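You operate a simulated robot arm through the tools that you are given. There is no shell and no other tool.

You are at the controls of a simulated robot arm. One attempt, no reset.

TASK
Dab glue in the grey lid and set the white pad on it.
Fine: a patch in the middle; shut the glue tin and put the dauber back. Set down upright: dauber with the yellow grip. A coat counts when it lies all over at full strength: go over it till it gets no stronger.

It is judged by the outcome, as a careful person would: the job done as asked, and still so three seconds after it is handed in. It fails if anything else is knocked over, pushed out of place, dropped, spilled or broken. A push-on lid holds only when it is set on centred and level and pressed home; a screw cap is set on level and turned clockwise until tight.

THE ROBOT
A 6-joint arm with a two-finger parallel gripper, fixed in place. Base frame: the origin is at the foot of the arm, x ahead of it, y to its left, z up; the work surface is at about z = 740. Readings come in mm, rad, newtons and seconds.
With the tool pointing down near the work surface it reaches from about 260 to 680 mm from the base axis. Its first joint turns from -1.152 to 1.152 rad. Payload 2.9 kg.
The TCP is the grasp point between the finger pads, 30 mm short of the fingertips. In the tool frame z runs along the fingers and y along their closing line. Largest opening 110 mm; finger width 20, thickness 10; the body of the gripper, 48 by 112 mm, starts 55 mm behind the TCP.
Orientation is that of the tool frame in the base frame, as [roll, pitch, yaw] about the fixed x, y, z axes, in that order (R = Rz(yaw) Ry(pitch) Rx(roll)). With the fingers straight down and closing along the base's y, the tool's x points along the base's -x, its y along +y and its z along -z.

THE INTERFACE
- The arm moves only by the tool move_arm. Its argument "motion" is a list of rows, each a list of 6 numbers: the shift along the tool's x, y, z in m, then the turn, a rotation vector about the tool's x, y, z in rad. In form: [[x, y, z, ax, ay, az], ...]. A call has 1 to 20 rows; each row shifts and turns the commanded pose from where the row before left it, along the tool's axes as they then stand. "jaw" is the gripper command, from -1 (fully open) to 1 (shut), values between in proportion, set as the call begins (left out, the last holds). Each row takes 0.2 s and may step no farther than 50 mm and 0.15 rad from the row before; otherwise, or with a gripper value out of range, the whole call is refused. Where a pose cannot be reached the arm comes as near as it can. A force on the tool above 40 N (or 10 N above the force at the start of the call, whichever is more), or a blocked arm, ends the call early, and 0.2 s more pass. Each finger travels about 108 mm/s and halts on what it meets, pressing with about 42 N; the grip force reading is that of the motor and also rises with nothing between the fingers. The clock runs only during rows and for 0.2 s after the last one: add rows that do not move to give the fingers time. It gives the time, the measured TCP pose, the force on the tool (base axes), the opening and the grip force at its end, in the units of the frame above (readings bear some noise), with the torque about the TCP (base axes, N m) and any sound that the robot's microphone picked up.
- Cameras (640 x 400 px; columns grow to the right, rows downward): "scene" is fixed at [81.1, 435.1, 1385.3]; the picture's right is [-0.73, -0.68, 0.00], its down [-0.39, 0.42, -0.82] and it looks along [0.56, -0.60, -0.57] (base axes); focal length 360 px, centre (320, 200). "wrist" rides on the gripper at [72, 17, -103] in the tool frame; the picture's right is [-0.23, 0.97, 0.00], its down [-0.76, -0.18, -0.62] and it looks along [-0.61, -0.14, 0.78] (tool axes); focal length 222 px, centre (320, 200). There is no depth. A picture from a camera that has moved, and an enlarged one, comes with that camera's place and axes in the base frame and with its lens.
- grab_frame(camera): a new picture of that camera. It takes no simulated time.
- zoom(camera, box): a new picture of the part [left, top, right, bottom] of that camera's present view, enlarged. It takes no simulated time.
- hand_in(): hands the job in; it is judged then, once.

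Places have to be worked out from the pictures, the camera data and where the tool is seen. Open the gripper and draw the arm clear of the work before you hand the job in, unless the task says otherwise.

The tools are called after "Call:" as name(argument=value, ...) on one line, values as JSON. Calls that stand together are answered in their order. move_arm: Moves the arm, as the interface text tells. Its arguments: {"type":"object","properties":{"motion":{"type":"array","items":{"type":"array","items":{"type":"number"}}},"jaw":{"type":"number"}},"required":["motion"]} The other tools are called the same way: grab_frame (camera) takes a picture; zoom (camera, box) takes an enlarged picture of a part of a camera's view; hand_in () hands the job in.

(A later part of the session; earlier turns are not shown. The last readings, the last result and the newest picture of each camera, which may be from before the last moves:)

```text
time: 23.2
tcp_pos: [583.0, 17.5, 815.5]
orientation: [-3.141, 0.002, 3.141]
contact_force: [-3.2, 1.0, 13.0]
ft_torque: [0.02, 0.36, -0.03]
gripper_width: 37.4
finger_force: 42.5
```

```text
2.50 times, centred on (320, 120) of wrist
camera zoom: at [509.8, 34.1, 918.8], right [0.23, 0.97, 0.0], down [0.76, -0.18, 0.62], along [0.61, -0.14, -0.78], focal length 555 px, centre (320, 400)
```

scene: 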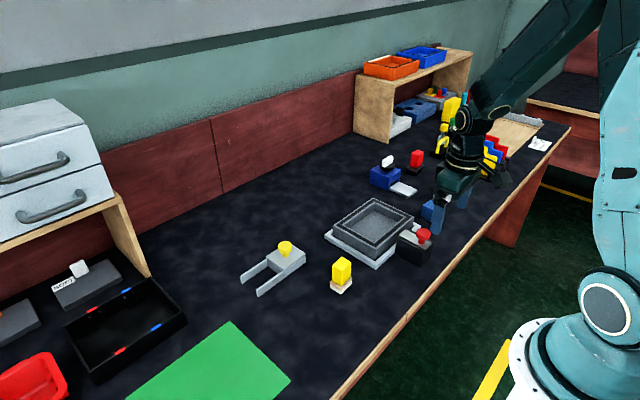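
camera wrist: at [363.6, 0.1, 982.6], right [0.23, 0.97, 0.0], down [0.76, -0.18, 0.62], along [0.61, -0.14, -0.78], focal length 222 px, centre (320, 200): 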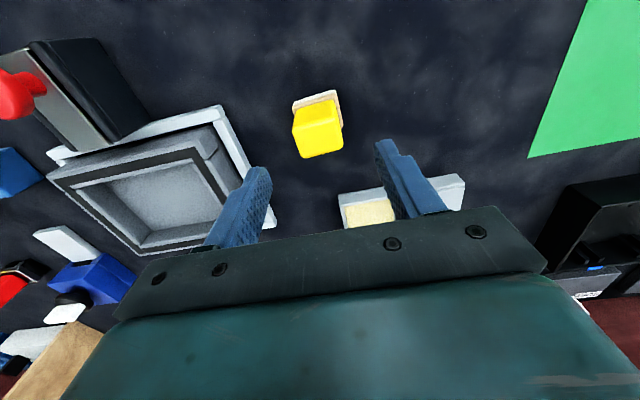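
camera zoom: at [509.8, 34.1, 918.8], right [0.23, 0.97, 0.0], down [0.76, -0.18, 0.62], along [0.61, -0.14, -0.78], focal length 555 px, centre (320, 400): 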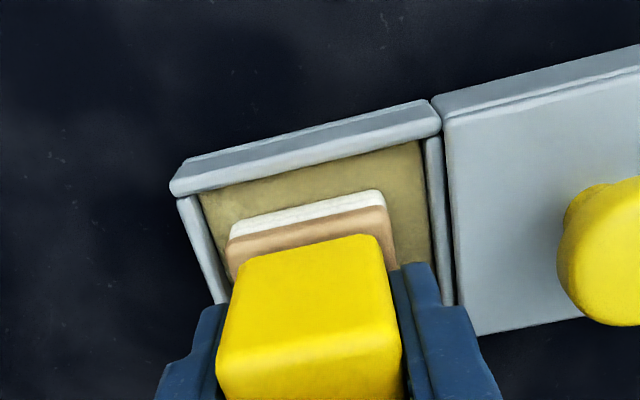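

The foot touches the glue with about 13 N. I hold it there for a second to load up and then lift.

Call:
move_arm(motion=[[0, 0, 0, 0, 0, 0], [0, 0, 0, 0, 0, 0], [0, 0, 0, 0, 0, 0], [0, 0, 0, 0, 0, 0], [0, 0, 0, 0, 0, 0]])

Call:
move_arm(motion=[[0, 0, -0.009, 0, 0, 0], [0, 0, -0.03, 0, 0, 0], [0, 0, -0.03, 0, 0, 0], [0, 0, 0, 0, 0, 0]])

Call:
zoom(camera="scene", box=[230, 180, 350, 280])

Call:
zoom(camera="wrist", box=[200, 40, 440, 200])

```text
time: 24.4
tcp_pos: [582.0, 18.9, 815.3]
orientation: [-3.141, 0.006, 3.141]
contact_force: [-2.2, 1.6, 23.1]
ft_torque: [0.01, 0.3, -0.04]
gripper_width: 37.5
finger_force: 42.3
```

```text
time: 25.4
tcp_pos: [581.0, 17.4, 880.7]
orientation: [3.139, -0.002, -3.141]
contact_force: [-0.3, 0.0, -1.3]
ft_torque: [0.02, -0.03, 0.0]
gripper_width: 37.3
finger_force: 41.7
```

```text
4.00 times, centred on (290, 230) of scene
camera zoom: at [81.1, 435.1, 1385.3], right [-0.73, -0.68, 0.0], down [-0.39, 0.42, -0.82], along [0.56, -0.6, -0.57], focal length 1441 px, centre (440, 80)
```

zoom: 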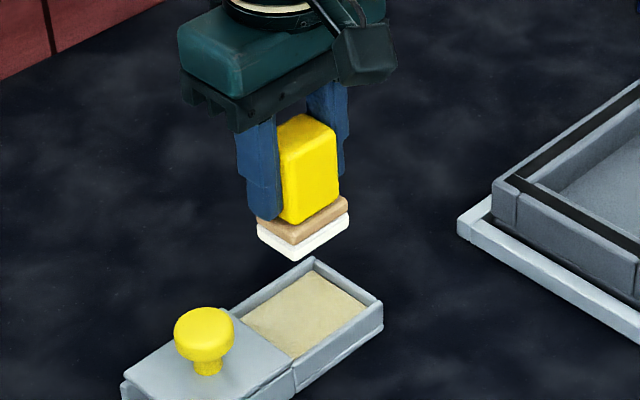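

```text
2.50 times, centred on (320, 120) of wrist
camera zoom: at [508.2, 34.2, 985.2], right [0.23, 0.97, 0.0], down [0.76, -0.18, 0.62], along [0.61, -0.14, -0.78], focal length 555 px, centre (320, 400)
```

zoom: 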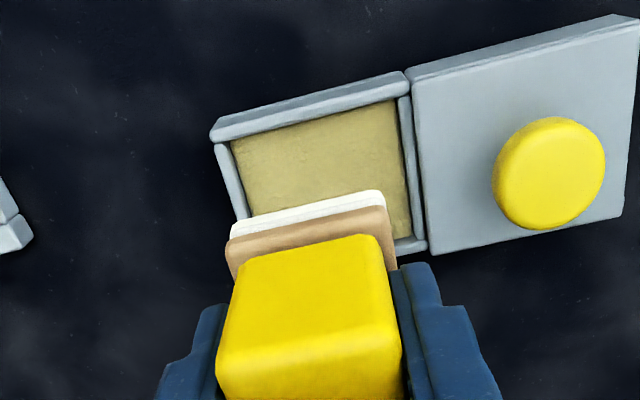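

The foot should be loaded. I carry it above the middle of the lid at about (494, −220), at a height clear of the rim.

Call:
move_arm(motion=[[0.0145, -0.0395, 0, 0, 0, 0], [0.0145, -0.0395, 0, 0, 0, 0], [0.0145, -0.0395, 0, 0, 0, 0], [0.0145, -0.0395, 0, 0, 0, 0], [0.0145, -0.0395, 0, 0, 0, 0], [0.0145, -0.0395, 0, 0, 0, 0], [0, 0, 0, 0, 0, 0]])

Call:
grab_frame(camera="wrist")

Call:
zoom(camera="scene", box=[310, 160, 450, 280])

```text
time: 27.0
tcp_pos: [493.7, -222.5, 881.3]
orientation: [-3.141, 0.0, 3.141]
contact_force: [0.4, -0.1, -1.0]
ft_torque: [0.0, 0.01, -0.03]
gripper_width: 37.1
finger_force: 41.9
```

```text
taken
camera wrist: at [421.1, -205.9, 984.6], right [0.23, 0.97, 0.0], down [0.76, -0.18, 0.62], along [0.61, -0.14, -0.78], focal length 222 px, centre (320, 200)
```

wrist: 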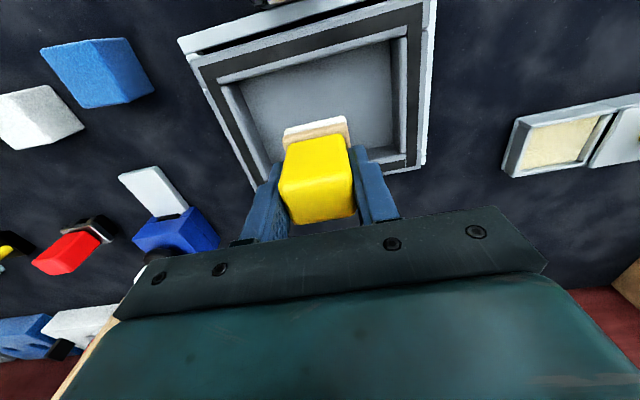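

```text
3.33 times, centred on (380, 220) of scene
camera zoom: at [81.1, 435.1, 1385.3], right [-0.73, -0.68, 0.0], down [-0.39, 0.42, -0.82], along [0.56, -0.6, -0.57], focal length 1201 px, centre (120, 133)
```

zoom: 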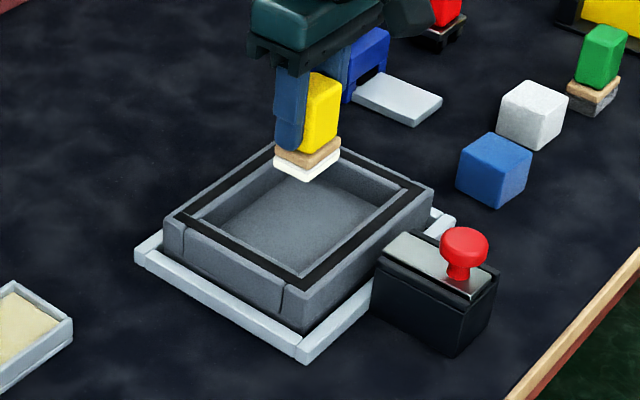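

I check the recess edges in a zoomed wrist view to verify the centre.

Call:
zoom(camera="wrist", box=[170, 0, 450, 200])

```text
2.00 times, centred on (310, 100) of wrist
camera zoom: at [421.1, -205.9, 984.6], right [0.23, 0.97, 0.0], down [0.76, -0.18, 0.62], along [0.61, -0.14, -0.78], focal length 444 px, centre (340, 400)
```

zoom: 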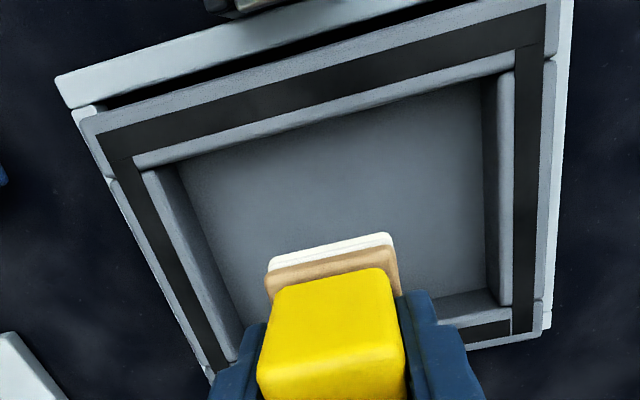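

The recess centre works out to about (492, −220). I lower the dauber to just above the floor.

Call:
move_arm(motion=[[0.001, 0.002, 0.02, 0, 0, 0], [0, 0, 0.02, 0, 0, 0], [0, 0, 0.018, 0, 0, 0], [0, 0, 0.006, 0, 0, 0], [0, 0, 0.002, 0, 0, 0], [0, 0, 0, 0, 0, 0]])

Call:
zoom(camera="scene", box=[310, 170, 430, 270])

```text
time: 28.4
tcp_pos: [493.7, -217.1, 817.3]
orientation: [-3.139, 0.001, -3.14]
contact_force: [-5.6, -0.7, 18.3]
ft_torque: [0.08, 0.35, -0.02]
gripper_width: 37.1
finger_force: 41.7
```

```text
4.00 times, centred on (370, 220) of scene
camera zoom: at [80.7, 435.3, 1385.3], right [-0.73, -0.68, 0.0], down [-0.39, 0.42, -0.82], along [0.56, -0.6, -0.57], focal length 1441 px, centre (120, 120)
```

zoom: 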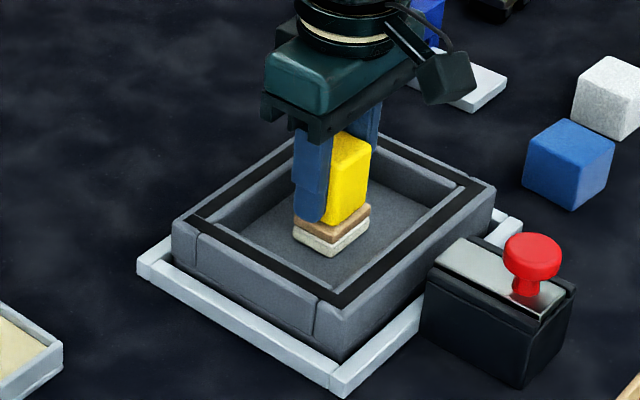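

Contact at about 18 N. I hold briefly, then lift and look at what was deposited.

Call:
move_arm(motion=[[0, 0, 0, 0, 0, 0], [0, 0, 0, 0, 0, 0], [0, 0, 0, 0, 0, 0]])

Call:
move_arm(motion=[[0, 0, -0.01, 0, 0, 0], [0, 0, -0.03, 0, 0, 0], [0, 0, -0.03, 0, 0, 0], [-0.03, 0, 0, 0, 0, 0], [-0.03, 0, 0, 0, 0, 0], [0, 0, 0, 0, 0, 0]])

Call:
zoom(camera="wrist", box=[170, 0, 450, 175])

Call:
zoom(camera="scene", box=[310, 170, 430, 270])

```text
time: 29.2
tcp_pos: [494.9, -217.9, 817.9]
orientation: [-3.141, 0.004, 3.142]
contact_force: [-4.0, -2.0, 27.0]
ft_torque: [0.05, 0.39, 0.04]
gripper_width: 37.0
finger_force: 41.7
```

```text
time: 30.6
tcp_pos: [553.1, -217.8, 887.9]
orientation: [-3.14, 0.002, -3.141]
contact_force: [0.2, -0.8, -1.0]
ft_torque: [0.02, 0.01, 0.01]
gripper_width: 37.5
finger_force: 41.9
```

```text
2.29 times, centred on (310, 88) of wrist
camera zoom: at [480.5, -200.5, 990.8], right [0.23, 0.97, 0.0], down [0.76, -0.18, 0.62], along [0.61, -0.14, -0.78], focal length 508 px, centre (343, 457)
```

zoom: 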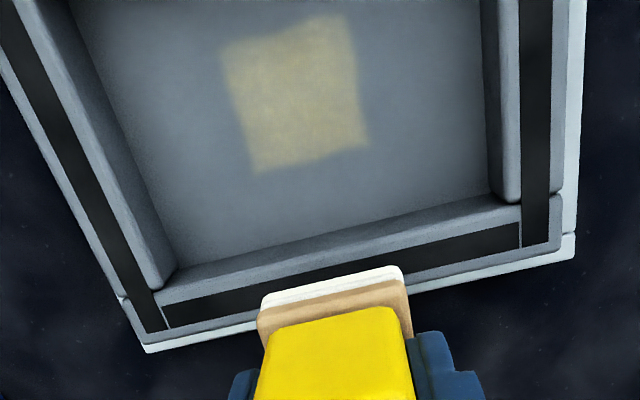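

```text
4.00 times, centred on (370, 220) of scene
camera zoom: at [81.1, 435.1, 1385.3], right [-0.73, -0.68, 0.0], down [-0.39, 0.42, -0.82], along [0.56, -0.6, -0.57], focal length 1441 px, centre (120, 120)
```

zoom: 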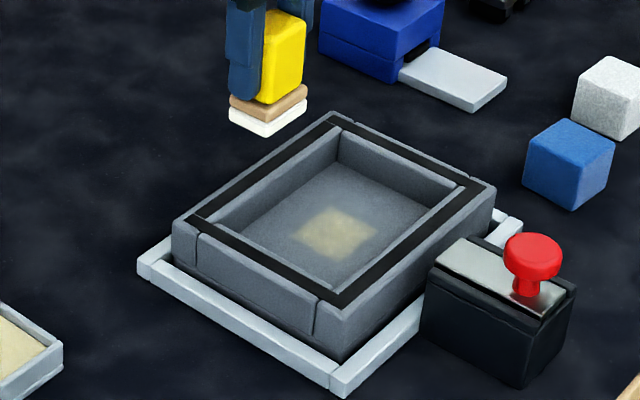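

The first dab left a semi-transparent cream patch at x 471–510, y −242 to −197, well centred. I go over the same place with several more dabs to strengthen it.

Call:
move_arm(motion=[[0.03, 0, 0, 0, 0, 0], [0.03, 0, 0, 0, 0, 0], [0, 0, 0.03, 0, 0, 0], [0, 0, 0.03, 0, 0, 0], [0, 0, 0.01, 0, 0, 0], [0, 0, 0, 0, 0, 0], [0, 0, -0.01, 0, 0, 0], [0, 0, 0.01, 0, 0, 0], [0, 0, 0, 0, 0, 0], [0, 0, -0.01, 0, 0, 0], [0, 0, 0.01, 0, 0, 0], [0, 0, 0, 0, 0, 0]])

Call:
move_arm(motion=[[0, 0, -0.01, 0, 0, 0], [0, 0, -0.03, 0, 0, 0], [0, 0, -0.03, 0, 0, 0], [-0.03, 0, 0, 0, 0, 0], [-0.03, 0, 0, 0, 0, 0], [0, 0, 0, 0, 0, 0]])

Call:
zoom(camera="wrist", box=[170, 0, 450, 175])

Call:
zoom(camera="scene", box=[310, 170, 430, 270])

```text
time: 33.2
tcp_pos: [495.6, -216.7, 817.0]
orientation: [3.141, 0.003, 3.142]
contact_force: [-2.5, 1.1, 8.7]
ft_torque: [0.08, 0.14, 0.01]
gripper_width: 37.5
finger_force: 41.8
```

```text
time: 34.6
tcp_pos: [553.6, -217.4, 887.2]
orientation: [-3.141, 0.0, -3.14]
contact_force: [0.2, 0.1, -0.1]
ft_torque: [0.02, -0.01, 0.0]
gripper_width: 37.3
finger_force: 42.2
```

```text
2.29 times, centred on (310, 88) of wrist
camera zoom: at [480.5, -200.7, 990.5], right [0.23, 0.97, 0.0], down [0.76, -0.18, 0.62], along [0.61, -0.14, -0.78], focal length 508 px, centre (343, 457)
```

zoom: 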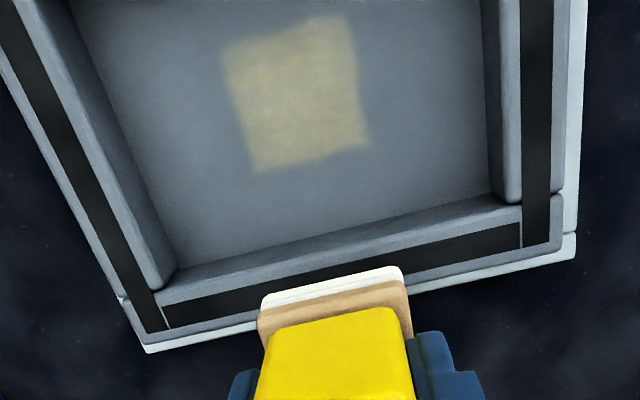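

```text
4.00 times, centred on (370, 220) of scene
camera zoom: at [81.1, 435.1, 1385.3], right [-0.73, -0.68, 0.0], down [-0.39, 0.42, -0.82], along [0.56, -0.6, -0.57], focal length 1441 px, centre (120, 120)
```

zoom: 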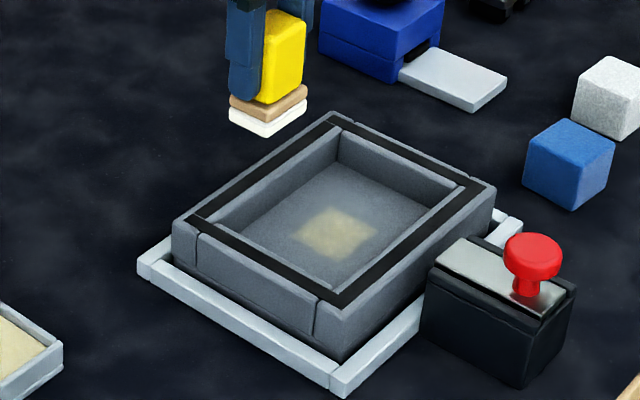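

The patch is only a little stronger. I return to the tin to reload the dauber.

Call:
move_arm(motion=[[-0.004667, 0.039167, 0, 0, 0, 0], [-0.004667, 0.039167, 0, 0, 0, 0], [-0.004667, 0.039167, 0, 0, 0, 0], [-0.004667, 0.039167, 0, 0, 0, 0], [-0.004667, 0.039167, 0, 0, 0, 0], [-0.004665, 0.039165, 0, 0, 0, 0], [0, 0, 0, 0, 0, 0]])

Call:
move_arm(motion=[[0, 0, 0.025, 0, 0, 0], [0, 0, 0.025, 0, 0, 0], [0, 0, 0.018, 0, 0, 0], [0, 0, 0.005, 0, 0, 0], [0, 0, 0, 0, 0, 0], [0, 0, 0, 0, 0, 0], [0, 0, -0.008, 0, 0, 0], [0, 0, 0.008, 0, 0, 0], [0, 0, 0, 0, 0, 0], [0, 0, 0, 0, 0, 0]])

Call:
zoom(camera="scene", box=[230, 180, 350, 280])

```text
time: 36.2
tcp_pos: [580.0, 19.6, 885.1]
orientation: [-3.14, -0.001, -3.142]
contact_force: [0.5, -0.9, -1.7]
ft_torque: [0.0, 0.02, 0.02]
gripper_width: 37.2
finger_force: 42.0
```

```text
time: 38.4
tcp_pos: [582.6, 19.0, 814.5]
orientation: [3.14, 0.005, 3.141]
contact_force: [-7.0, -1.2, 29.8]
ft_torque: [-0.04, 0.32, -0.03]
gripper_width: 37.6
finger_force: 41.9
```

```text
4.00 times, centred on (290, 230) of scene
camera zoom: at [80.4, 435.1, 1385.4], right [-0.73, -0.68, 0.0], down [-0.39, 0.42, -0.82], along [0.56, -0.6, -0.57], focal length 1441 px, centre (440, 80)
```

zoom: 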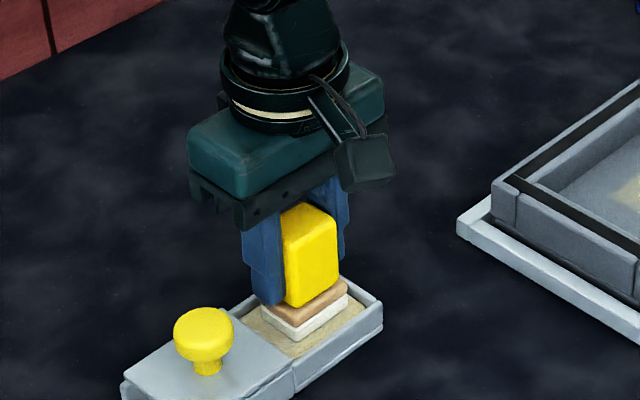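

Reloaded with about 30 N. I lift, carry back, and make four dabs offset ±3 mm so the pad's whole footprint gets covered.

Call:
move_arm(motion=[[0, 0, -0.013, 0, 0, 0], [0, 0, -0.03, 0, 0, 0], [0, 0, -0.03, 0, 0, 0], [0.014667, -0.039167, 0, 0, 0, 0], [0.014667, -0.039167, 0, 0, 0, 0], [0.014667, -0.039167, 0, 0, 0, 0], [0.014667, -0.039167, 0, 0, 0, 0], [0.014667, -0.039167, 0, 0, 0, 0], [0.014665, -0.039165, 0, 0, 0, 0], [0, 0, 0, 0, 0, 0]])

Call:
move_arm(motion=[[-0.003, 0.003, 0.03, 0, 0, 0], [0, 0, 0.03, 0, 0, 0], [0, 0, 0.01, 0, 0, 0], [0, 0, 0, 0, 0, 0], [0.003, 0, -0.01, 0, 0, 0], [0.003, 0, 0, 0, 0, 0], [0, 0, 0.01, 0, 0, 0], [0, 0, 0, 0, 0, 0], [0, -0.003, -0.01, 0, 0, 0], [0, -0.003, 0, 0, 0, 0], [0, 0, 0.01, 0, 0, 0], [0, 0, 0, 0, 0, 0], [-0.003, 0, -0.01, 0, 0, 0], [-0.003, 0, 0, 0, 0, 0], [0, 0, 0.01, 0, 0, 0], [0, 0, 0, 0, 0, 0]])

Call:
move_arm(motion=[[0.003, 0.003, -0.01, 0, 0, 0], [0, 0, -0.03, 0, 0, 0], [0, 0, -0.03, 0, 0, 0], [-0.03, 0, 0, 0, 0, 0], [-0.03, 0, 0, 0, 0, 0], [0, 0, 0, 0, 0, 0]])

Call:
zoom(camera="wrist", box=[170, 0, 450, 175])

Call:
zoom(camera="scene", box=[310, 170, 430, 270])

```text
time: 40.6
tcp_pos: [495.6, -217.1, 887.3]
orientation: [3.14, 0.0, 3.141]
contact_force: [0.7, -0.1, -0.2]
ft_torque: [-0.01, 0.02, 0.02]
gripper_width: 37.2
finger_force: 42.6
```

```text
time: 44.0
tcp_pos: [497.6, -220.2, 816.3]
orientation: [3.142, 0.001, 3.141]
contact_force: [-2.2, 0.4, 4.5]
ft_torque: [0.03, 0.0, -0.01]
gripper_width: 37.2
finger_force: 42.3
```

```text
time: 45.4
tcp_pos: [553.9, -216.9, 887.5]
orientation: [3.141, -0.001, 3.141]
contact_force: [0.0, -0.5, -0.8]
ft_torque: [0.0, 0.03, -0.02]
gripper_width: 37.3
finger_force: 42.2
```

```text
2.29 times, centred on (310, 88) of wrist
camera zoom: at [480.8, -200.5, 991.5], right [0.23, 0.97, 0.0], down [0.76, -0.18, 0.62], along [0.61, -0.14, -0.78], focal length 508 px, centre (343, 457)
```

zoom: 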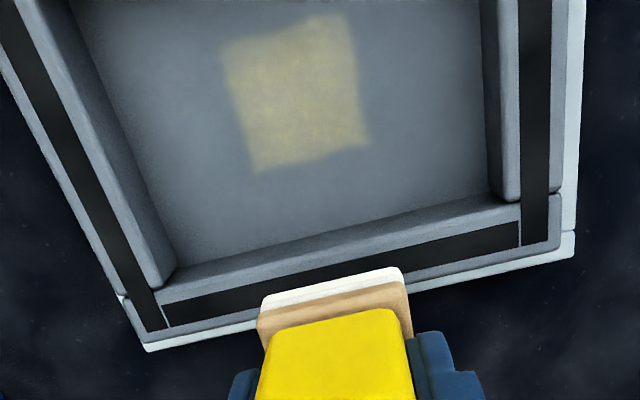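

```text
4.00 times, centred on (370, 220) of scene
camera zoom: at [81.1, 435.1, 1385.3], right [-0.73, -0.68, 0.0], down [-0.39, 0.42, -0.82], along [0.56, -0.6, -0.57], focal length 1441 px, centre (120, 120)
```

zoom: 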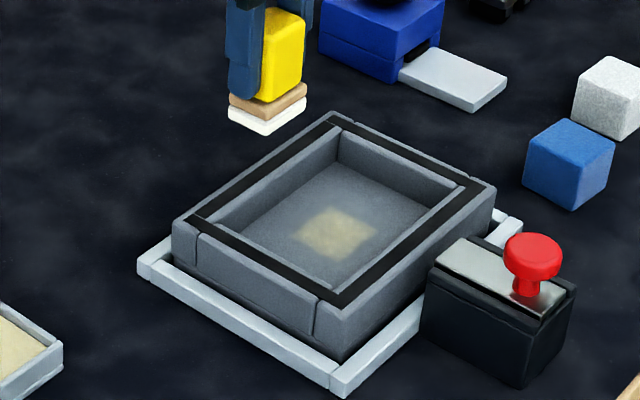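

The patch looks unchanged since the previous pass. I zoom tightly to judge its strength and evenness.

Call:
zoom(camera="wrist", box=[250, 0, 350, 80])

Call:
zoom(camera="scene", box=[355, 205, 415, 245])

```text
5.00 times, centred on (300, 40) of wrist
camera zoom: at [480.8, -200.5, 991.5], right [0.23, 0.97, 0.0], down [0.76, -0.18, 0.62], along [0.61, -0.14, -0.78], focal length 1111 px, centre (420, 1000)
```

zoom: 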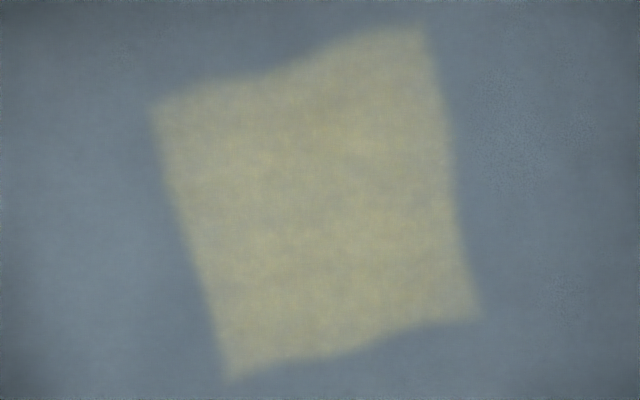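

```text
10.00 times, centred on (385, 225) of scene
camera zoom: at [81.1, 435.1, 1385.3], right [-0.73, -0.68, 0.0], down [-0.39, 0.42, -0.82], along [0.56, -0.6, -0.57], focal length 3602 px, centre (-330, -50)
```

zoom: 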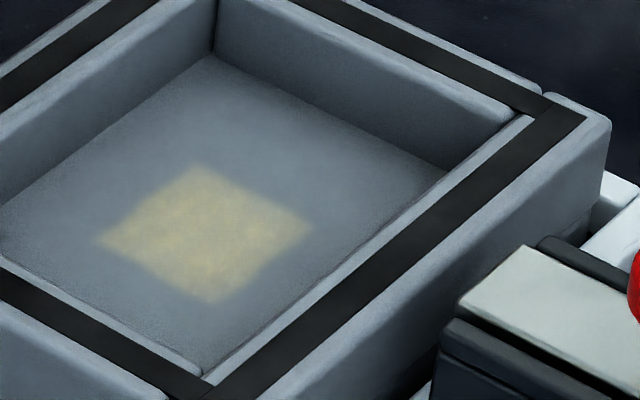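

To test whether the coat is still building, I press again in the middle with a longer hold and small ±4 mm strokes. Then I compare the picture.

Call:
move_arm(motion=[[0.03, 0, 0, 0, 0, 0], [0.03, 0, 0, 0, 0, 0], [0, 0, 0.03, 0, 0, 0], [0, 0, 0.03, 0, 0, 0], [0, 0, 0.01, 0, 0, 0], [0, 0, 0, 0, 0, 0], [0, 0.002, 0, 0, 0, 0], [0, 0.002, 0, 0, 0, 0], [0, -0.002, 0, 0, 0, 0], [0, -0.002, 0, 0, 0, 0], [0, -0.002, 0, 0, 0, 0], [0, -0.002, 0, 0, 0, 0], [0, 0.002, 0, 0, 0, 0], [0, 0.002, 0, 0, 0, 0]])

Call:
move_arm(motion=[[0.002, 0, 0, 0, 0, 0], [0.002, 0, 0, 0, 0, 0], [-0.002, 0, 0, 0, 0, 0], [-0.002, 0, 0, 0, 0, 0], [-0.002, 0, 0, 0, 0, 0], [-0.002, 0, 0, 0, 0, 0], [0.002, 0, 0, 0, 0, 0], [0.002, 0, 0, 0, 0, 0]])

Call:
move_arm(motion=[[0, 0, -0.01, 0, 0, 0], [0, 0, -0.03, 0, 0, 0], [0, 0, -0.03, 0, 0, 0], [-0.03, 0, 0, 0, 0, 0], [-0.03, 0, 0, 0, 0, 0], [0, 0, 0, 0, 0, 0]])

Call:
zoom(camera="wrist", box=[250, 0, 350, 80])

Call:
zoom(camera="scene", box=[355, 205, 415, 245])

```text
time: 48.4
tcp_pos: [493.1, -218.5, 817.4]
orientation: [-3.138, 0.002, 3.139]
contact_force: [-0.3, -4.6, 11.6]
ft_torque: [-0.15, -0.16, -0.06]
gripper_width: 37.1
finger_force: 42.3
```

```text
time: 50.2
tcp_pos: [495.8, -217.4, 816.7]
orientation: [-3.141, 0.002, -3.141]
contact_force: [5.6, 0.4, 12.6]
ft_torque: [0.08, -0.34, -0.01]
gripper_width: 37.7
finger_force: 42.4
```

```text
time: 51.6
tcp_pos: [553.8, -217.1, 884.1]
orientation: [3.14, -0.001, 3.141]
contact_force: [0.7, 0.2, -0.2]
ft_torque: [-0.03, 0.02, 0.0]
gripper_width: 37.5
finger_force: 42.2
```

```text
5.00 times, centred on (300, 40) of wrist
camera zoom: at [481.5, -199.8, 989.0], right [0.23, 0.97, 0.0], down [0.76, -0.18, 0.62], along [0.61, -0.14, -0.78], focal length 1111 px, centre (420, 1000)
```

zoom: 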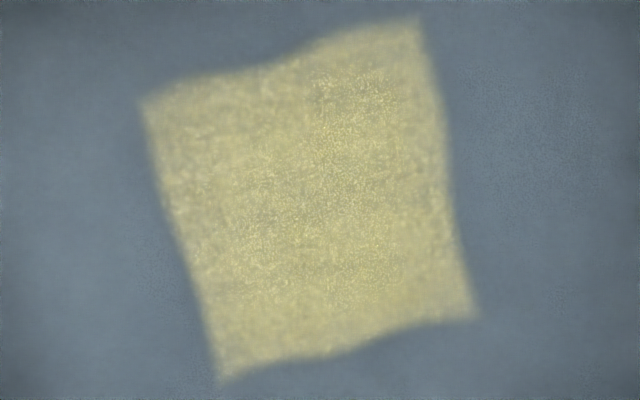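

```text
10.00 times, centred on (385, 225) of scene
camera zoom: at [81.1, 435.1, 1385.3], right [-0.73, -0.68, 0.0], down [-0.39, 0.42, -0.82], along [0.56, -0.6, -0.57], focal length 3602 px, centre (-330, -50)
```

zoom: 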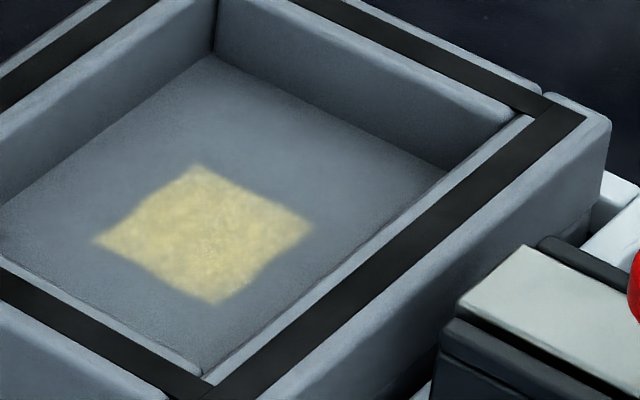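

Now the patch is visibly stronger, so sliding strokes build it up. I reload at the tin and repeat the strokes.

Call:
move_arm(motion=[[-0.004667, 0.039167, 0, 0, 0, 0], [-0.004667, 0.039167, 0, 0, 0, 0], [-0.004667, 0.039167, 0, 0, 0, 0], [-0.004667, 0.039167, 0, 0, 0, 0], [-0.004667, 0.039167, 0, 0, 0, 0], [-0.004665, 0.039165, 0, 0, 0, 0], [0, 0, 0, 0, 0, 0]])

Call:
move_arm(motion=[[0, 0, 0.025, 0, 0, 0], [0, 0, 0.025, 0, 0, 0], [0, 0, 0.018, 0, 0, 0], [0, 0, 0.005, 0, 0, 0], [0, 0, 0, 0, 0, 0], [0, 0.002, 0, 0, 0, 0], [0, -0.002, 0, 0, 0, 0], [0, -0.002, 0, 0, 0, 0], [0, 0.002, 0, 0, 0, 0], [0, 0, 0, 0, 0, 0]])

Call:
move_arm(motion=[[0, 0, -0.013, 0, 0, 0], [0, 0, -0.03, 0, 0, 0], [0, 0, -0.03, 0, 0, 0], [0.014667, -0.039167, 0, 0, 0, 0], [0.014667, -0.039167, 0, 0, 0, 0], [0.014667, -0.039167, 0, 0, 0, 0], [0.014667, -0.039167, 0, 0, 0, 0], [0.014667, -0.039167, 0, 0, 0, 0], [0.014665, -0.039165, 0, 0, 0, 0], [0, 0, 0, 0, 0, 0]])

```text
time: 53.2
tcp_pos: [583.6, 18.4, 884.6]
orientation: [-3.141, 0.0, -3.141]
contact_force: [0.0, -0.3, -1.1]
ft_torque: [0.01, 0.0, -0.02]
gripper_width: 37.2
finger_force: 42.2
```

```text
time: 55.4
tcp_pos: [584.7, 19.3, 814.3]
orientation: [3.141, 0.008, -3.141]
contact_force: [4.8, 4.1, 20.5]
ft_torque: [0.16, -0.28, 0.04]
gripper_width: 37.4
finger_force: 41.9
```

```text
time: 57.6
tcp_pos: [494.5, -217.2, 887.9]
orientation: [3.141, -0.001, -3.141]
contact_force: [-0.2, 0.3, -0.4]
ft_torque: [-0.04, 0.02, -0.03]
gripper_width: 37.4
finger_force: 42.1
```

Back above the patch, I press down and stroke ±4 mm in both directions. Then I lift aside and compare.

Call:
move_arm(motion=[[0, 0, 0.03, 0, 0, 0], [0, 0, 0.03, 0, 0, 0], [0, 0, 0.01, 0, 0, 0], [0, 0, 0, 0, 0, 0], [0, 0.002, 0, 0, 0, 0], [0, 0.002, 0, 0, 0, 0], [0, -0.002, 0, 0, 0, 0], [0, -0.002, 0, 0, 0, 0], [0, -0.002, 0, 0, 0, 0], [0, -0.002, 0, 0, 0, 0], [0, 0.002, 0, 0, 0, 0], [0, 0.002, 0, 0, 0, 0]])

Call:
move_arm(motion=[[0.002, 0, 0, 0, 0, 0], [0.002, 0, 0, 0, 0, 0], [-0.002, 0, 0, 0, 0, 0], [-0.002, 0, 0, 0, 0, 0], [-0.002, 0, 0, 0, 0, 0], [-0.002, 0, 0, 0, 0, 0], [0.002, 0, 0, 0, 0, 0], [0.002, 0, 0, 0, 0, 0]])

Call:
move_arm(motion=[[0, 0, -0.01, 0, 0, 0], [0, 0, -0.03, 0, 0, 0], [0, 0, -0.03, 0, 0, 0], [-0.03, 0, 0, 0, 0, 0], [-0.03, 0, 0, 0, 0, 0], [0, 0, 0, 0, 0, 0]])

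Call:
zoom(camera="wrist", box=[250, 0, 350, 80])

Call:
zoom(camera="scene", box=[355, 205, 415, 245])

```text
time: 60.2
tcp_pos: [493.0, -217.2, 817.3]
orientation: [-3.14, -0.001, 3.14]
contact_force: [0.3, -0.6, 1.4]
ft_torque: [-0.07, -0.01, -0.01]
gripper_width: 37.3
finger_force: 42.0
```

```text
time: 62.0
tcp_pos: [493.8, -217.1, 815.4]
orientation: [3.14, 0.001, -3.141]
contact_force: [3.0, 0.2, 6.9]
ft_torque: [0.04, -0.27, -0.02]
gripper_width: 37.4
finger_force: 42.0
```

```text
time: 63.4
tcp_pos: [555.3, -215.2, 888.2]
orientation: [3.141, -0.001, 3.141]
contact_force: [-0.5, -0.7, -1.5]
ft_torque: [0.02, 0.0, -0.03]
gripper_width: 37.3
finger_force: 42.0
```

```text
5.00 times, centred on (300, 40) of wrist
camera zoom: at [482.5, -198.7, 991.0], right [0.23, 0.97, 0.0], down [0.76, -0.18, 0.62], along [0.61, -0.14, -0.78], focal length 1111 px, centre (420, 1000)
```

zoom: 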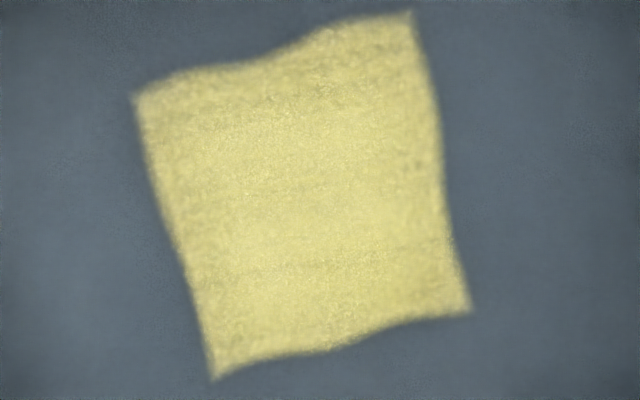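

```text
10.00 times, centred on (385, 225) of scene
camera zoom: at [81.1, 435.1, 1385.3], right [-0.73, -0.68, 0.0], down [-0.39, 0.42, -0.82], along [0.56, -0.6, -0.57], focal length 3602 px, centre (-330, -50)
```

zoom: 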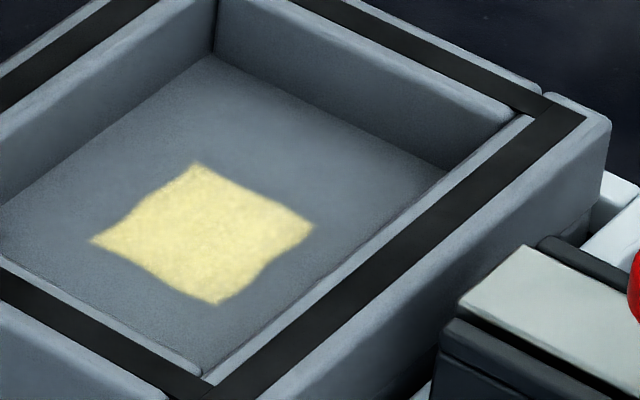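

Much stronger. I do another reload and round of strokes to see if it still gains.

Call:
move_arm(motion=[[-0.004667, 0.039167, 0, 0, 0, 0], [-0.004667, 0.039167, 0, 0, 0, 0], [-0.004667, 0.039167, 0, 0, 0, 0], [-0.004667, 0.039167, 0, 0, 0, 0], [-0.004667, 0.039167, 0, 0, 0, 0], [-0.004665, 0.039165, 0, 0, 0, 0], [0, 0, 0, 0, 0, 0]])

Call:
move_arm(motion=[[0, 0, 0.025, 0, 0, 0], [0, 0, 0.025, 0, 0, 0], [0, 0, 0.018, 0, 0, 0], [0, 0, 0.005, 0, 0, 0], [0, 0, 0, 0, 0, 0], [0, 0.002, 0, 0, 0, 0], [0, -0.002, 0, 0, 0, 0], [0, -0.002, 0, 0, 0, 0], [0, 0.002, 0, 0, 0, 0], [0, 0, 0, 0, 0, 0]])

Call:
move_arm(motion=[[0, 0, -0.013, 0, 0, 0], [0, 0, -0.03, 0, 0, 0], [0, 0, -0.03, 0, 0, 0], [0.014667, -0.039167, 0, 0, 0, 0], [0.014667, -0.039167, 0, 0, 0, 0], [0.014667, -0.039167, 0, 0, 0, 0], [0.014667, -0.039167, 0, 0, 0, 0], [0.014667, -0.039167, 0, 0, 0, 0], [0.014665, -0.039165, 0, 0, 0, 0], [0, 0, 0, 0, 0, 0]])

Call:
move_arm(motion=[[0, 0, 0.03, 0, 0, 0], [0, 0, 0.03, 0, 0, 0], [0, 0, 0.01, 0, 0, 0], [0, 0, 0, 0, 0, 0], [0, 0.0025, 0, 0, 0, 0], [0, 0.0025, 0, 0, 0, 0], [0, -0.0025, 0, 0, 0, 0], [0, -0.0025, 0, 0, 0, 0], [0, -0.0025, 0, 0, 0, 0], [0, -0.0025, 0, 0, 0, 0], [0, 0.0025, 0, 0, 0, 0], [0, 0.0025, 0, 0, 0, 0]])

Call:
move_arm(motion=[[0.0025, 0, 0, 0, 0, 0], [0.0025, 0, 0, 0, 0, 0], [-0.0025, 0, 0, 0, 0, 0], [-0.0025, 0, 0, 0, 0, 0], [-0.0025, 0, 0, 0, 0, 0], [-0.0025, 0, 0, 0, 0, 0], [0.0025, 0, 0, 0, 0, 0], [0.0025, 0, 0, 0, 0, 0]])

Call:
move_arm(motion=[[0, 0, -0.01, 0, 0, 0], [0, 0, -0.03, 0, 0, 0], [0, 0, -0.03, 0, 0, 0], [-0.03, 0, 0, 0, 0, 0], [-0.03, 0, 0, 0, 0, 0], [0, 0, 0, 0, 0, 0]])

Call:
zoom(camera="wrist", box=[250, 0, 350, 80])

Call:
zoom(camera="scene", box=[355, 205, 415, 245])

```text
time: 65.0
tcp_pos: [582.2, 19.5, 885.9]
orientation: [3.141, 0.0, -3.14]
contact_force: [0.0, -0.5, -0.6]
ft_torque: [0.01, 0.0, 0.03]
gripper_width: 37.2
finger_force: 42.2
```

```text
time: 67.2
tcp_pos: [582.9, 17.7, 814.8]
orientation: [3.141, 0.002, 3.14]
contact_force: [-1.2, -3.5, 16.1]
ft_torque: [-0.12, -0.13, -0.04]
gripper_width: 37.3
finger_force: 42.0
```

```text
time: 69.4
tcp_pos: [493.7, -218.8, 887.1]
orientation: [-3.14, 0.0, 3.14]
contact_force: [0.4, -0.2, -1.2]
ft_torque: [-0.01, 0.03, 0.02]
gripper_width: 37.2
finger_force: 42.0
```

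```text
time: 72.0
tcp_pos: [494.4, -217.7, 815.6]
orientation: [-3.14, 0.001, 3.14]
contact_force: [-0.3, -2.7, 7.8]
ft_torque: [-0.09, -0.16, -0.08]
gripper_width: 37.1
finger_force: 41.6
```

```text
time: 73.8
tcp_pos: [494.9, -216.4, 817.2]
orientation: [3.141, 0.004, -3.14]
contact_force: [2.5, 1.3, 9.0]
ft_torque: [0.0, -0.36, 0.05]
gripper_width: 37.5
finger_force: 41.6
```

```text
time: 75.2
tcp_pos: [554.6, -216.9, 887.0]
orientation: [3.141, 0.0, 3.141]
contact_force: [-0.1, 0.0, -1.0]
ft_torque: [0.01, 0.03, 0.0]
gripper_width: 37.2
finger_force: 41.9
```

```text
5.00 times, centred on (300, 40) of wrist
camera zoom: at [482.0, -201.0, 990.3], right [0.23, 0.97, 0.0], down [0.76, -0.18, 0.62], along [0.61, -0.14, -0.78], focal length 1111 px, centre (420, 1000)
```

zoom: 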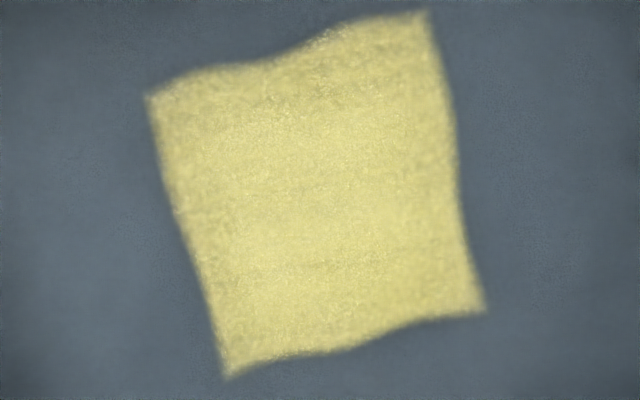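

```text
10.00 times, centred on (385, 225) of scene
camera zoom: at [81.1, 435.1, 1385.3], right [-0.73, -0.68, 0.0], down [-0.39, 0.42, -0.82], along [0.56, -0.6, -0.57], focal length 3602 px, centre (-330, -50)
```

zoom: 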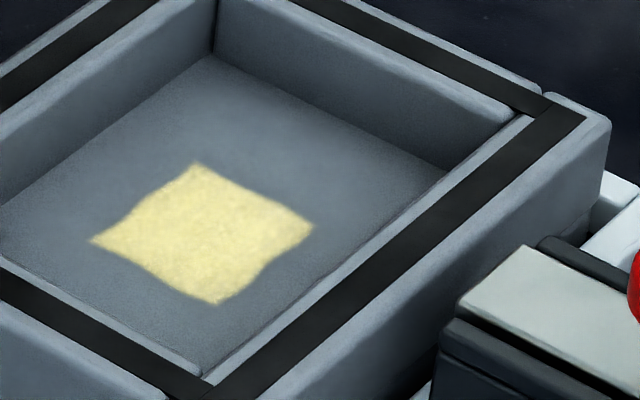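

Nearly the same as last time. I do one final reload and pass to confirm it gets no stronger.

Call:
move_arm(motion=[[-0.004667, 0.039167, 0, 0, 0, 0], [-0.004667, 0.039167, 0, 0, 0, 0], [-0.004667, 0.039167, 0, 0, 0, 0], [-0.004667, 0.039167, 0, 0, 0, 0], [-0.004667, 0.039167, 0, 0, 0, 0], [-0.004665, 0.039165, 0, 0, 0, 0], [0, 0, 0, 0, 0, 0]])

Call:
move_arm(motion=[[0, 0, 0.025, 0, 0, 0], [0, 0, 0.025, 0, 0, 0], [0, 0, 0.018, 0, 0, 0], [0, 0, 0.005, 0, 0, 0], [0, 0, 0, 0, 0, 0], [0, 0.002, 0, 0, 0, 0], [0, -0.002, 0, 0, 0, 0], [0, -0.002, 0, 0, 0, 0], [0, 0.002, 0, 0, 0, 0], [0, 0, 0, 0, 0, 0]])

Call:
move_arm(motion=[[0, 0, -0.013, 0, 0, 0], [0, 0, -0.03, 0, 0, 0], [0, 0, -0.03, 0, 0, 0], [0.014667, -0.039167, 0, 0, 0, 0], [0.014667, -0.039167, 0, 0, 0, 0], [0.014667, -0.039167, 0, 0, 0, 0], [0.014667, -0.039167, 0, 0, 0, 0], [0.014667, -0.039167, 0, 0, 0, 0], [0.014665, -0.039165, 0, 0, 0, 0], [0, 0, 0, 0, 0, 0]])

Call:
move_arm(motion=[[0, 0, 0.03, 0, 0, 0], [0, 0, 0.03, 0, 0, 0], [0, 0, 0.01, 0, 0, 0], [0, 0, 0, 0, 0, 0], [0, 0.0025, 0, 0, 0, 0], [0, 0.0025, 0, 0, 0, 0], [0, -0.0025, 0, 0, 0, 0], [0, -0.0025, 0, 0, 0, 0], [0, -0.0025, 0, 0, 0, 0], [0, -0.0025, 0, 0, 0, 0], [0, 0.0025, 0, 0, 0, 0], [0, 0.0025, 0, 0, 0, 0]])

Call:
move_arm(motion=[[0.0025, 0, 0, 0, 0, 0], [0.0025, 0, 0, 0, 0, 0], [-0.0025, 0, 0, 0, 0, 0], [-0.0025, 0, 0, 0, 0, 0], [-0.0025, 0, 0, 0, 0, 0], [-0.0025, 0, 0, 0, 0, 0], [0.0025, 0, 0, 0, 0, 0], [0.0025, 0, 0, 0, 0, 0]])

Call:
move_arm(motion=[[0, 0, -0.01, 0, 0, 0], [0, 0, -0.03, 0, 0, 0], [0, 0, -0.03, 0, 0, 0], [-0.03, 0, 0, 0, 0, 0], [-0.03, 0, 0, 0, 0, 0], [0, 0, 0, 0, 0, 0]])

Call:
zoom(camera="wrist", box=[250, 0, 350, 80])

Call:
zoom(camera="scene", box=[355, 205, 415, 245])

Call:
grab_frame(camera="scene")

```text
time: 76.8
tcp_pos: [582.0, 18.3, 887.6]
orientation: [3.14, 0.0, -3.14]
contact_force: [0.6, -0.2, -1.3]
ft_torque: [-0.01, -0.01, 0.03]
gripper_width: 37.4
finger_force: 42.2
```

```text
time: 79.0
tcp_pos: [584.0, 17.9, 814.2]
orientation: [-3.141, 0.004, 3.141]
contact_force: [4.6, 4.8, 20.0]
ft_torque: [0.19, -0.24, 0.02]
gripper_width: 37.4
finger_force: 41.9
```

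```text
time: 81.2
tcp_pos: [492.4, -219.0, 885.5]
orientation: [3.14, 0.001, 3.141]
contact_force: [-0.4, -0.1, -0.9]
ft_torque: [0.0, 0.03, 0.01]
gripper_width: 37.3
finger_force: 42.1
```

```text
time: 83.8
tcp_pos: [494.6, -217.9, 815.1]
orientation: [-3.141, 0.001, 3.141]
contact_force: [0.8, -2.0, 3.2]
ft_torque: [-0.03, -0.08, 0.03]
gripper_width: 37.0
finger_force: 42.2
```

```text
time: 85.6
tcp_pos: [493.9, -217.3, 816.3]
orientation: [3.141, 0.003, -3.139]
contact_force: [1.9, 0.6, 5.3]
ft_torque: [0.03, -0.18, 0.01]
gripper_width: 37.2
finger_force: 41.6
```

```text
time: 87.0
tcp_pos: [554.4, -215.7, 886.0]
orientation: [-3.141, 0.0, 3.141]
contact_force: [0.3, 0.3, -0.7]
ft_torque: [-0.01, 0.03, 0.03]
gripper_width: 37.2
finger_force: 42.0
```

```text
5.00 times, centred on (300, 40) of wrist
camera zoom: at [482.2, -199.0, 988.9], right [0.23, 0.97, 0.0], down [0.76, -0.18, 0.62], along [0.61, -0.14, -0.78], focal length 1111 px, centre (420, 1000)
```

zoom: 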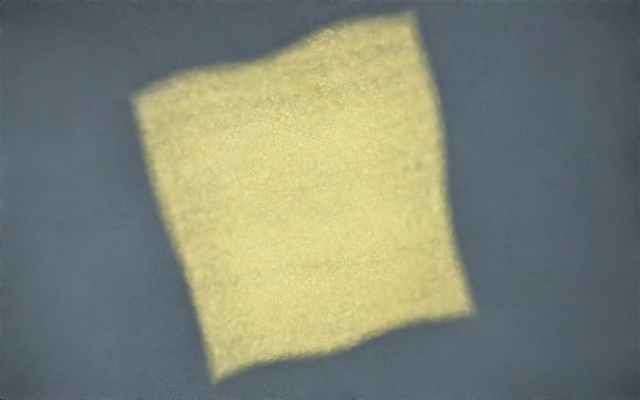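

```text
10.00 times, centred on (385, 225) of scene
camera zoom: at [81.1, 435.1, 1385.3], right [-0.73, -0.68, 0.0], down [-0.39, 0.42, -0.82], along [0.56, -0.6, -0.57], focal length 3602 px, centre (-330, -50)
```

zoom: 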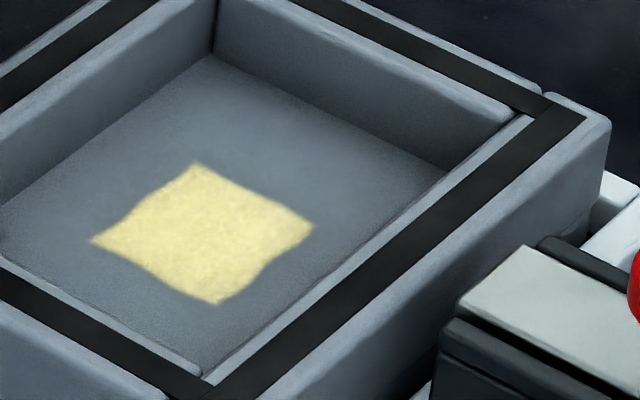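

```text
taken
```

scene: 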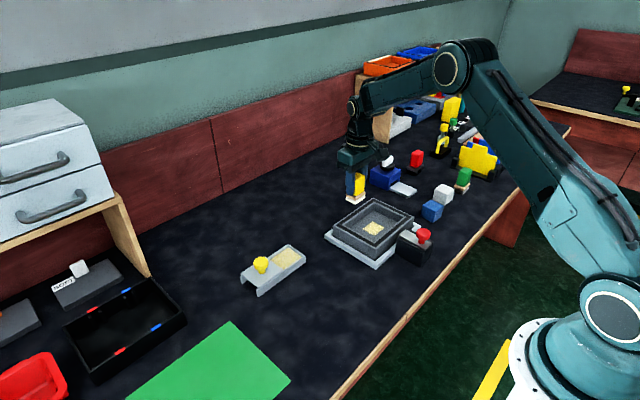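

No further change, so the coat is at full strength. Now I carry the dauber back to its original spot (438, −18) and lower it to the table.

Call:
move_arm(motion=[[0.0232, 0.0398, 0, 0, 0, 0], [0.0232, 0.0398, 0, 0, 0, 0], [0.0232, 0.0398, 0, 0, 0, 0], [0.0232, 0.0398, 0, 0, 0, 0], [0.0232, 0.0398, 0, 0, 0, 0], [0, 0, 0, 0, 0, 0]])

Call:
move_arm(motion=[[0, 0, 0.03, 0, 0, 0], [0, 0, 0.03, 0, 0, 0], [0, 0, 0.018, 0, 0, 0], [0, 0, 0.006, 0, 0, 0], [0, 0, 0.003, 0, 0, 0], [0, 0, 0, 0, 0, 0]])

Call:
zoom(camera="scene", box=[290, 220, 410, 300])

```text
time: 88.4
tcp_pos: [438.1, -18.4, 885.8]
orientation: [-3.141, -0.001, 3.141]
contact_force: [0.7, 0.4, -0.1]
ft_torque: [-0.01, -0.02, -0.01]
gripper_width: 37.3
finger_force: 41.9
```

```text
time: 89.8
tcp_pos: [438.1, -17.4, 798.7]
orientation: [-3.141, 0.001, -3.14]
contact_force: [-0.6, 1.4, -0.7]
ft_torque: [0.0, -0.01, 0.01]
gripper_width: 37.5
finger_force: 42.0
```

```text
5.00 times, centred on (350, 260) of scene
camera zoom: at [81.1, 435.1, 1385.3], right [-0.73, -0.68, 0.0], down [-0.39, 0.42, -0.82], along [0.56, -0.6, -0.57], focal length 1801 px, centre (170, -100)
```

zoom: 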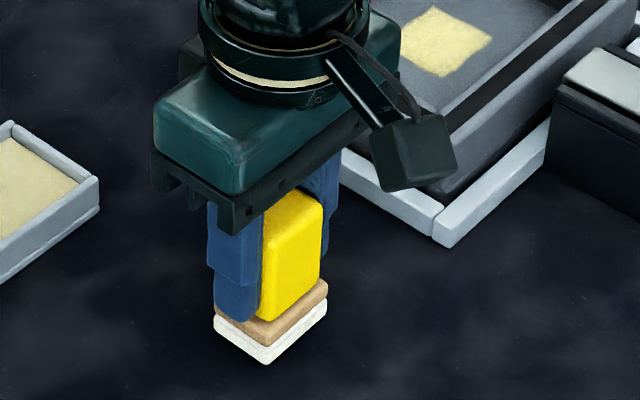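

The foot is about 2 mm above the table. I lower in small steps until contact shows.

Call:
move_arm(motion=[[0, 0, 0.002, 0, 0, 0], [0, 0, 0, 0, 0, 0]])

Call:
zoom(camera="scene", box=[290, 220, 410, 300])

```text
time: 90.4
tcp_pos: [438.1, -18.2, 798.0]
orientation: [3.14, -0.001, -3.142]
contact_force: [-0.1, 0.2, -1.1]
ft_torque: [0.0, 0.0, 0.0]
gripper_width: 37.6
finger_force: 41.5
```

```text
5.00 times, centred on (350, 260) of scene
camera zoom: at [81.1, 435.1, 1385.3], right [-0.73, -0.68, 0.0], down [-0.39, 0.42, -0.82], along [0.56, -0.6, -0.57], focal length 1801 px, centre (170, -100)
```

zoom: 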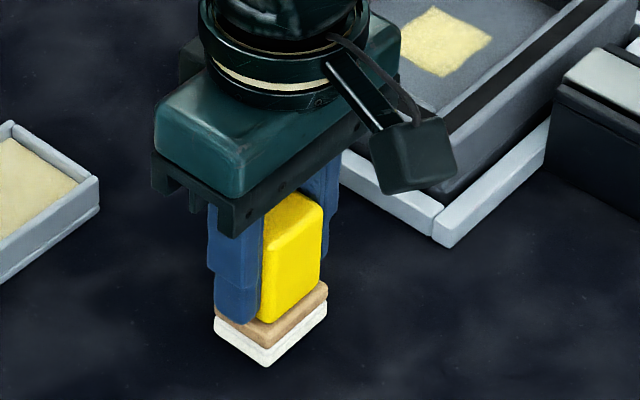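

Still no contact. The foot has ridden up about 2 mm in the grip and sits about 1 mm off in x and y, so I correct that and keep lowering gently.

Call:
move_arm(motion=[[0.001, -0.001, 0.001, 0, 0, 0], [0, 0, 0.0007, 0, 0, 0], [0, 0, 0, 0, 0, 0]])

Call:
zoom(camera="scene", box=[290, 220, 410, 300])

```text
time: 91.2
tcp_pos: [438.1, -17.9, 796.5]
orientation: [-3.14, 0.002, 3.142]
contact_force: [-2.7, 3.0, 14.8]
ft_torque: [0.11, -0.08, -0.03]
gripper_width: 37.1
finger_force: 42.7
```

```text
5.00 times, centred on (350, 260) of scene
camera zoom: at [80.8, 435.2, 1385.3], right [-0.73, -0.68, 0.0], down [-0.39, 0.42, -0.82], along [0.56, -0.6, -0.57], focal length 1801 px, centre (170, -100)
```

zoom: 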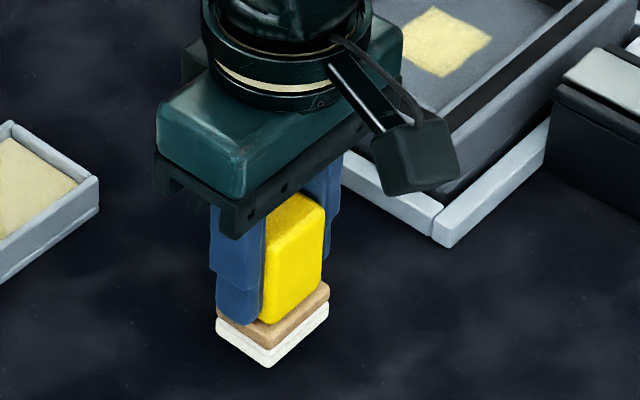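

The foot is firmly on the table. I ease off slightly and open the gripper.

Call:
move_arm(motion=[[0, 0, -0.0007, 0, 0, 0], [0, 0, 0, 0, 0, 0]])

Call:
move_arm(motion=[[0, 0, 0, 0, 0, 0], [0, 0, 0, 0, 0, 0]], jaw=-0.3)

Call:
move_arm(motion=[[0, 0, -0.02, 0, 0, 0], [0, 0, -0.04, 0, 0, 0], [0, 0, -0.04, 0, 0, 0], [0, 0, 0, 0, 0, 0]])

Call:
zoom(camera="scene", box=[220, 190, 440, 330])

Call:
grab_frame(camera="wrist")

```text
time: 91.8
tcp_pos: [437.4, -19.4, 795.1]
orientation: [-3.141, 0.001, 3.141]
contact_force: [0.7, 3.2, 13.0]
ft_torque: [0.09, -0.22, 0.06]
gripper_width: 37.5
finger_force: 42.1
```

```text
time: 92.4
tcp_pos: [436.1, -20.1, 795.4]
orientation: [-3.141, 0.0, 3.14]
contact_force: [-0.6, 0.2, 0.7]
ft_torque: [-0.02, -0.01, -0.03]
gripper_width: 71.5
finger_force: 0.2
```

```text
time: 93.4
tcp_pos: [436.7, -21.3, 896.2]
orientation: [3.141, 0.001, 3.139]
contact_force: [0.1, -0.4, 0.6]
ft_torque: [0.02, 0.01, -0.02]
gripper_width: 71.7
finger_force: 0.0
```

```text
2.86 times, centred on (330, 260) of scene
camera zoom: at [81.1, 435.1, 1385.3], right [-0.73, -0.68, 0.0], down [-0.39, 0.42, -0.82], along [0.56, -0.6, -0.57], focal length 1029 px, centre (291, 29)
```

zoom: 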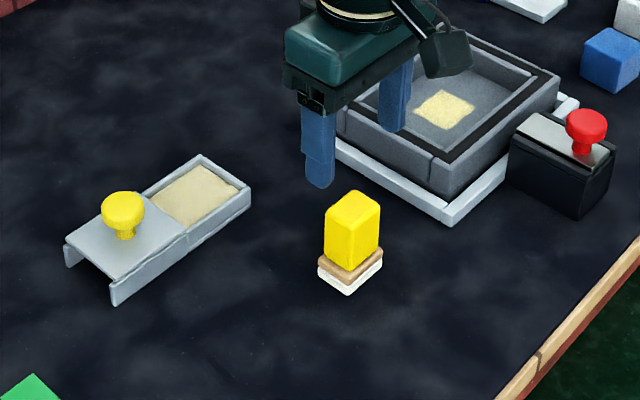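

```text
taken
camera wrist: at [364.1, -3.3, 1000.5], right [0.23, 0.97, 0.0], down [0.76, -0.18, 0.62], along [0.61, -0.14, -0.78], focal length 222 px, centre (320, 200)
```

wrist: 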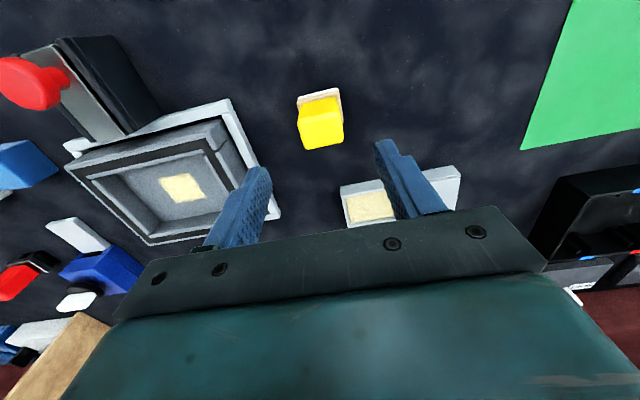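

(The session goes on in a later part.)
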